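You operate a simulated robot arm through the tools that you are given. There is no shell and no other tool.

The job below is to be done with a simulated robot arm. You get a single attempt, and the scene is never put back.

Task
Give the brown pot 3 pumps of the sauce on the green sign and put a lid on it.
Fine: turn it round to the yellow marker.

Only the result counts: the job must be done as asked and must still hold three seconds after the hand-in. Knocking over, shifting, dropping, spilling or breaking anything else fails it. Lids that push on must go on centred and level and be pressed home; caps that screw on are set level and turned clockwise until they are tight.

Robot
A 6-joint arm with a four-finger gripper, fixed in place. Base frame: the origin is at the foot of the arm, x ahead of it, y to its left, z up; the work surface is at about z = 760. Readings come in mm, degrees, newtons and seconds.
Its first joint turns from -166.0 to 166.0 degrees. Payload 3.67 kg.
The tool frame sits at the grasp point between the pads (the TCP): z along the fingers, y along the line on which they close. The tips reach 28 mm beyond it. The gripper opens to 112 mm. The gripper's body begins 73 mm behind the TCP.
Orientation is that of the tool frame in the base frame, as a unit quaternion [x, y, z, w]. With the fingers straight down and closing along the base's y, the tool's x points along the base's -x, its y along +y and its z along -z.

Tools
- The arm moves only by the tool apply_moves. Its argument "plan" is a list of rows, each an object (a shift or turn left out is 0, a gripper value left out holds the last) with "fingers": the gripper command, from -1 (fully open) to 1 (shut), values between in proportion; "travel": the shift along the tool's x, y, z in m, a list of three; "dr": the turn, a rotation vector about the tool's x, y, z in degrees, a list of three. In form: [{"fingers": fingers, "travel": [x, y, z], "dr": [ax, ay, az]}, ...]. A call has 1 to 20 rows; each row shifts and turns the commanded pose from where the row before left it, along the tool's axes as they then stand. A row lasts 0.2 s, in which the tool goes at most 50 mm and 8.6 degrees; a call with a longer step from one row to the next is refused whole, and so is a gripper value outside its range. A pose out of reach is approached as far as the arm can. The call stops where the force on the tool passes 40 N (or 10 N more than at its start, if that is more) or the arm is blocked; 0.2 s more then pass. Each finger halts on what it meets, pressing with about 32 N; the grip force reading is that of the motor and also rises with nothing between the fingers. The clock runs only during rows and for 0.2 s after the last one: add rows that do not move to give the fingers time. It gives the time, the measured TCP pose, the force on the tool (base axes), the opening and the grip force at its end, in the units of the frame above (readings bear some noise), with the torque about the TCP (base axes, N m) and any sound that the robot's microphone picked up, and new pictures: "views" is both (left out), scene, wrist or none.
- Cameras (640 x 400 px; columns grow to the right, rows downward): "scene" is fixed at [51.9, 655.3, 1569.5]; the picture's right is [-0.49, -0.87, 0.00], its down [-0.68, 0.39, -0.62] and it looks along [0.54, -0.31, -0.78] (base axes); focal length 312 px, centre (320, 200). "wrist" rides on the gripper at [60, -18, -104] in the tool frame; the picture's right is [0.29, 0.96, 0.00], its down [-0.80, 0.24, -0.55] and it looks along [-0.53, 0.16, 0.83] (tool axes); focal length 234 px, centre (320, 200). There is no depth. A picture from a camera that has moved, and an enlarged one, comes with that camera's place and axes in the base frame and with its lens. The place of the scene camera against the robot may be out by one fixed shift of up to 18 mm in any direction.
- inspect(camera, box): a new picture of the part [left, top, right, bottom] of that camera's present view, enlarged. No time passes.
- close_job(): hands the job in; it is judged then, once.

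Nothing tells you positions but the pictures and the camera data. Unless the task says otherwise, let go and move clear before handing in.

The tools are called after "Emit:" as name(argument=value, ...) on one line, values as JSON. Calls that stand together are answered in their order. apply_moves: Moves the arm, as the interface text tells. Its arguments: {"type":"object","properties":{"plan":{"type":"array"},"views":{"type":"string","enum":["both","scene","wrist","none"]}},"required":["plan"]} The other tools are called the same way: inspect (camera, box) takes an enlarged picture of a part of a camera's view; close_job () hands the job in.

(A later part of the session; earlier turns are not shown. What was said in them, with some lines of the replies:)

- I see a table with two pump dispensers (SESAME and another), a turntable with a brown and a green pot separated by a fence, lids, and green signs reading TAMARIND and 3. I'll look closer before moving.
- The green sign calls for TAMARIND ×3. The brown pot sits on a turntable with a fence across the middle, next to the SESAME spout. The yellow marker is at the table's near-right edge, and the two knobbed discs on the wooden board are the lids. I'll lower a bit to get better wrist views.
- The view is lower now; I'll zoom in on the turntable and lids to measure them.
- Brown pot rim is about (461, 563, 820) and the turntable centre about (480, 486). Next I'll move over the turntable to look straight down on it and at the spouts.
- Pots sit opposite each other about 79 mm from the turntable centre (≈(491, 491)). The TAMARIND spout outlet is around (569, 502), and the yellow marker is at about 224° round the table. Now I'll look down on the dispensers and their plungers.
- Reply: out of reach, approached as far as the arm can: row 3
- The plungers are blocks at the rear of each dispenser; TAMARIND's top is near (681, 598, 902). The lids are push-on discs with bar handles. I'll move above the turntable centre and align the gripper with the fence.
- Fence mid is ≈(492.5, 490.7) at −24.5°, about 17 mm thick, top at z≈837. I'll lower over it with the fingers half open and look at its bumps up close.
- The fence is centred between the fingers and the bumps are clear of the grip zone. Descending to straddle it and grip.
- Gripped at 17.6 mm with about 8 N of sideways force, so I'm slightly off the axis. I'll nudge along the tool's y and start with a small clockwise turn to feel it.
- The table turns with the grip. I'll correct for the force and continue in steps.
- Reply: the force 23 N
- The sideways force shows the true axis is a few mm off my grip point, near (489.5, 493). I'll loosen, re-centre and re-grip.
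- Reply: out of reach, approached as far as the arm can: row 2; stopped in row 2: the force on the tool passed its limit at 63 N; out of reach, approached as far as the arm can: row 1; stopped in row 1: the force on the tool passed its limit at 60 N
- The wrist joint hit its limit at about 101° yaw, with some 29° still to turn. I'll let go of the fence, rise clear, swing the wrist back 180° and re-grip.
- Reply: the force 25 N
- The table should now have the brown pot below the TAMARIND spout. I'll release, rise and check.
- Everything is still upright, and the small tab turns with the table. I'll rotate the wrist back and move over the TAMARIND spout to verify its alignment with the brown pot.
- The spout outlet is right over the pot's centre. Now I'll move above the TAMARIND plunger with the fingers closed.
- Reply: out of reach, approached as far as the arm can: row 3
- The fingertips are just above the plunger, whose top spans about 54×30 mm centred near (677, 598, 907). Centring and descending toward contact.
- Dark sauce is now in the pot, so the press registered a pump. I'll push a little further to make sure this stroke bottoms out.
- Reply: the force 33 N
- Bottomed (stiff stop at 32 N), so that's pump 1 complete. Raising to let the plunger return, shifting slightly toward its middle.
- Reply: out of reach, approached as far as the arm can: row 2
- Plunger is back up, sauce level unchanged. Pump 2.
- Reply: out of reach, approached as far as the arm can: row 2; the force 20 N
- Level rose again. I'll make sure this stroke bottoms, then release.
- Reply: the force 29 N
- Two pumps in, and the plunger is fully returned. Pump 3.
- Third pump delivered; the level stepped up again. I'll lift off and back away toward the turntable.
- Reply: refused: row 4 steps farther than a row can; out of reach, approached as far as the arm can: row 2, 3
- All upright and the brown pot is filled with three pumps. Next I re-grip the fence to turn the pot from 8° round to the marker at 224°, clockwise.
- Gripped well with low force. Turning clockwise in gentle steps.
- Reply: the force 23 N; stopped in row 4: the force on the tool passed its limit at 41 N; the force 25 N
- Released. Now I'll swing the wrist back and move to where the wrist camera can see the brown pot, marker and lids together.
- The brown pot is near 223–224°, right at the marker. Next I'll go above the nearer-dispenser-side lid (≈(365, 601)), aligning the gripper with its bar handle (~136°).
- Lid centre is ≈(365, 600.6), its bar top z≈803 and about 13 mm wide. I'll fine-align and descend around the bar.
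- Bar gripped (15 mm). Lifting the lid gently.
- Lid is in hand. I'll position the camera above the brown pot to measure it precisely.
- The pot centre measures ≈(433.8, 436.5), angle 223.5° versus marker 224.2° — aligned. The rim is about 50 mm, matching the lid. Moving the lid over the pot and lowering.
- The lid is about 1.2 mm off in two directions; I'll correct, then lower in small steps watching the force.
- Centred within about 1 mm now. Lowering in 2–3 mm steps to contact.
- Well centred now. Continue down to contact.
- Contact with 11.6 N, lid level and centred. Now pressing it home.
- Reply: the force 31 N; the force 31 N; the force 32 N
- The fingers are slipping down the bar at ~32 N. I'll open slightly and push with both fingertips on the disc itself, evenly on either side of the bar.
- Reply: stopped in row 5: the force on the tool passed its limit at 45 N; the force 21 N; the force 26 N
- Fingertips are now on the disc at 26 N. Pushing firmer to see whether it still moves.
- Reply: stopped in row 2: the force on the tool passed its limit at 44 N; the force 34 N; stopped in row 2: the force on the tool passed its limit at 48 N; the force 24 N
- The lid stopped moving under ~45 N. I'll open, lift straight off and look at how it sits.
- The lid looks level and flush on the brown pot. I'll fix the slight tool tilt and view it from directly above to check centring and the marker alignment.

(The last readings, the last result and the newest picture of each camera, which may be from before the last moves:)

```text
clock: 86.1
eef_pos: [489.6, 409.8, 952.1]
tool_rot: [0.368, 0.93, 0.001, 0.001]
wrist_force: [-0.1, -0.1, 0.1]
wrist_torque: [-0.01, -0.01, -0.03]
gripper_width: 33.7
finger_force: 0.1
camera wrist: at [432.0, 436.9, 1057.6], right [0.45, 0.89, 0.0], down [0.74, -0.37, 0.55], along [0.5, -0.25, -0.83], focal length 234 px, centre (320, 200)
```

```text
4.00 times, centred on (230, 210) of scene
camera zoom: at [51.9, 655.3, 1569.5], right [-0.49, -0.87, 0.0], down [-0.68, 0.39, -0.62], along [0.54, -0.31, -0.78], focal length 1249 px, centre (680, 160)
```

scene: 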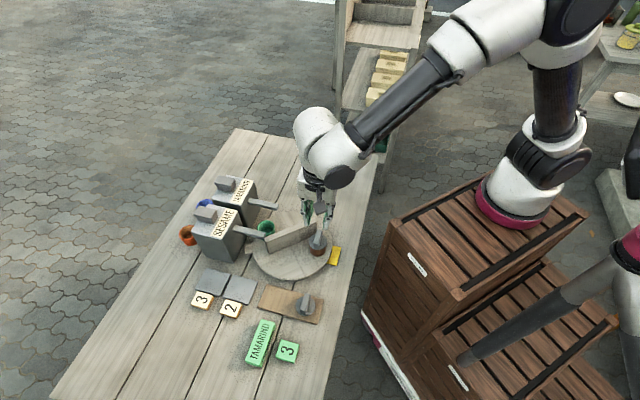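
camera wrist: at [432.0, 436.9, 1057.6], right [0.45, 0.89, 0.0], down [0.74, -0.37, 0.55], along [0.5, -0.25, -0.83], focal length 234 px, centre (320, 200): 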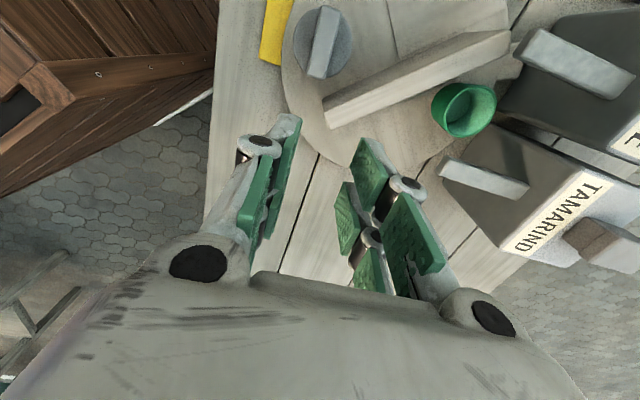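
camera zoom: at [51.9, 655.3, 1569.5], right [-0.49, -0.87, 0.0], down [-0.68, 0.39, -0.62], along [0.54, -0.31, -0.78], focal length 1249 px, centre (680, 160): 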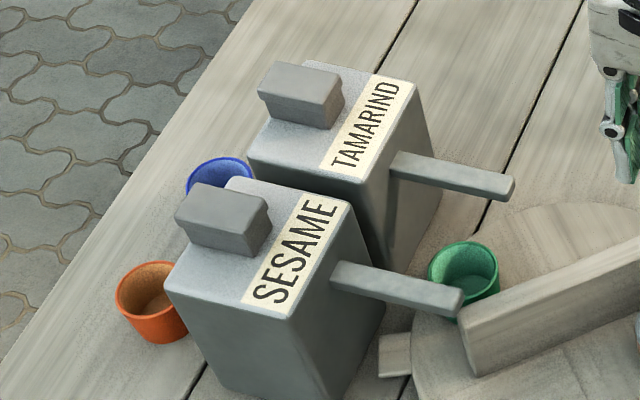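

The lid looks flush, but I want another angle to be sure that it's level. I'll view it from the +y side.

Emit:
apply_moves(plan=[{"travel": [0.0275, 0.0283, 0]}, {"travel": [0.0275, 0.0283, 0]}, {"travel": [0.0275, 0.0283, 0]}, {"travel": [0.0275, 0.0283, 0]}, {"travel": [0.0275, 0.0283, 0]}, {"travel": [0.0275, 0.0283, 0]}, {"travel": [0.0275, 0.0283, 0]}, {"dr": [0, 0, 8.5]}, {"travel": [0, 0, 0.03]}, {}], views="wrist")

```text
clock: 88.3
eef_pos: [484.8, 680.2, 923.4]
tool_rot: [0.437, 0.9, 0.001, 0.001]
wrist_force: [-0.3, 0.3, 0.8]
wrist_torque: [0.02, -0.01, 0.0]
gripper_width: 33.6
finger_force: 0.0
out of reach, approached as far as the arm can: row 7
camera wrist: at [432.0, 715.1, 1027.1], right [0.57, 0.82, 0.0], down [0.68, -0.48, 0.55], along [0.45, -0.32, -0.83], focal length 234 px, centre (320, 200)
```

wrist: 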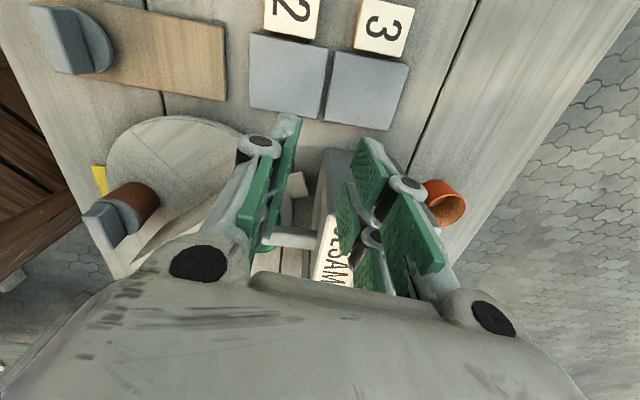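

Emit:
inspect(camera="wrist", box=[75, 170, 171, 250])

Emit:
inspect(camera="wrist", box=[90, 190, 140, 225])

```text
5.00 times, centred on (123, 210) of wrist
camera zoom: at [432.0, 715.1, 1027.1], right [0.57, 0.82, 0.0], down [0.68, -0.48, 0.55], along [0.45, -0.32, -0.83], focal length 1171 px, centre (1305, 150)
```

zoom: 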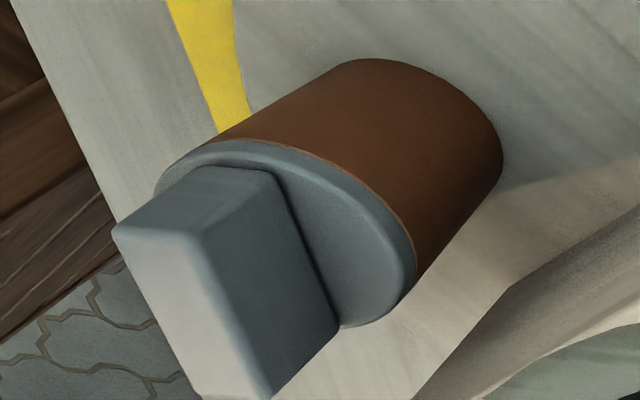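

```text
11.43 times, centred on (115, 208) of wrist
camera zoom: at [432.0, 715.1, 1027.1], right [0.57, 0.82, 0.0], down [0.68, -0.48, 0.55], along [0.45, -0.32, -0.83], focal length 2676 px, centre (2663, 114)
```

zoom: 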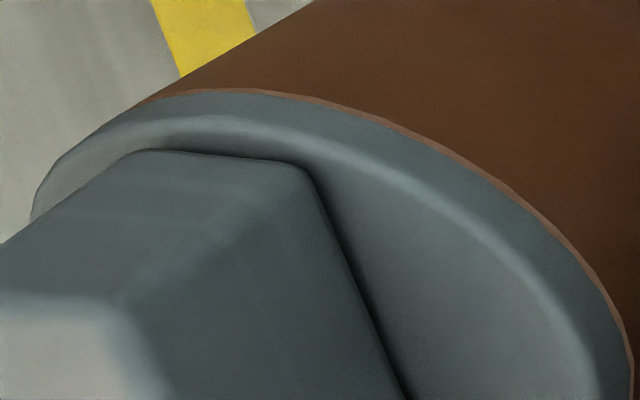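

The lid is flush on the rim with no gap, level and centred to about 1 mm. I'll move the arm up and clear, then take a last look.

Emit:
apply_moves(plan=[{"travel": [0.02, -0.02, -0.03]}, {"travel": [0.02, -0.02, -0.035]}, {"travel": [0.02, -0.02, -0.035]}, {"travel": [0.02, -0.02, -0.035]}, {}], views="both")

Emit:
inspect(camera="scene", box=[170, 160, 360, 370])

```text
clock: 89.5
eef_pos: [368.6, 681.0, 1055.3]
tool_rot: [0.437, 0.899, 0.001, 0.0]
wrist_force: [0.0, -0.6, -0.7]
wrist_torque: [-0.03, 0.02, -0.01]
gripper_width: 33.6
finger_force: 0.1
out of reach, approached as far as the arm can: row 3, 4
camera wrist: at [316.7, 716.2, 1158.5], right [0.57, 0.82, 0.0], down [0.68, -0.48, 0.55], along [0.45, -0.32, -0.83], focal length 234 px, centre (320, 200)
```

scene: 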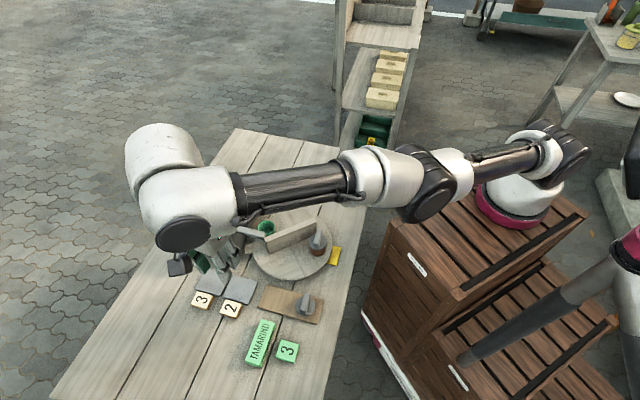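
wrist: 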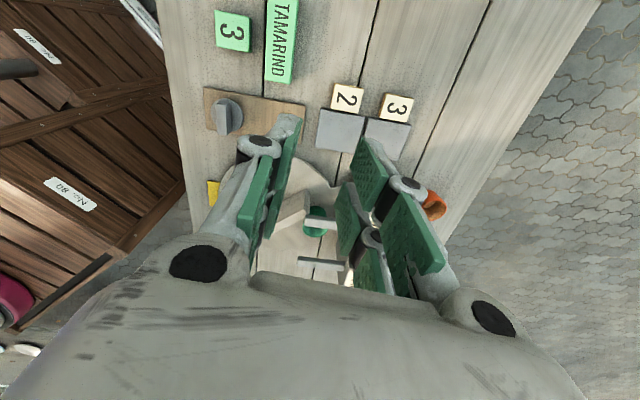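

```text
1.90 times, centred on (265, 265) of scene
camera zoom: at [51.9, 655.3, 1569.5], right [-0.49, -0.87, 0.0], down [-0.68, 0.39, -0.62], along [0.54, -0.31, -0.78], focal length 595 px, centre (425, 76)
```

zoom: 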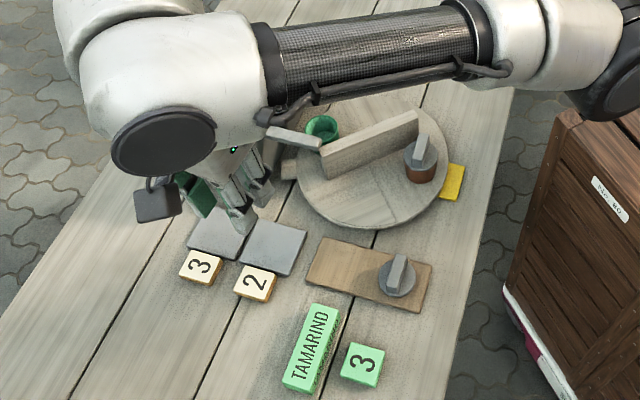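

The brown pot has three pumps of TAMARIND and its lid on, and stands at the yellow marker. Nothing looks knocked over and the gripper is clear, so I'm handing in.

Emit:
close_job()

```text
The job is handed in.
```

I handed in the job: the brown pot got three pumps of tamarind, has a lid on it and stands at the yellow marker. No result came back after the hand-in.

- **Sauce:** I turned the table until the brown pot was under the TAMARIND spout and pressed its plunger three times. The sauce level rose a step with each press. I pushed the first two strokes to a hard stop. I released the third as soon as its sauce appeared, without checking that it bottomed.
- **Lid:** I pressed it on with up to about 48 N, until it stopped moving. From two angles it looks level, with no gap at the rim. It sits roughly 1 mm off-centre.
- **Marker:** I took "it" to mean the brown pot. My last measurement put the pot at about 223° round the table and the marker at about 224°. The pot slid about 2 mm while I was pressing the lid.
- **Other items:** Nothing was knocked over or spilled in the last pictures. The green pot turned round with the table.
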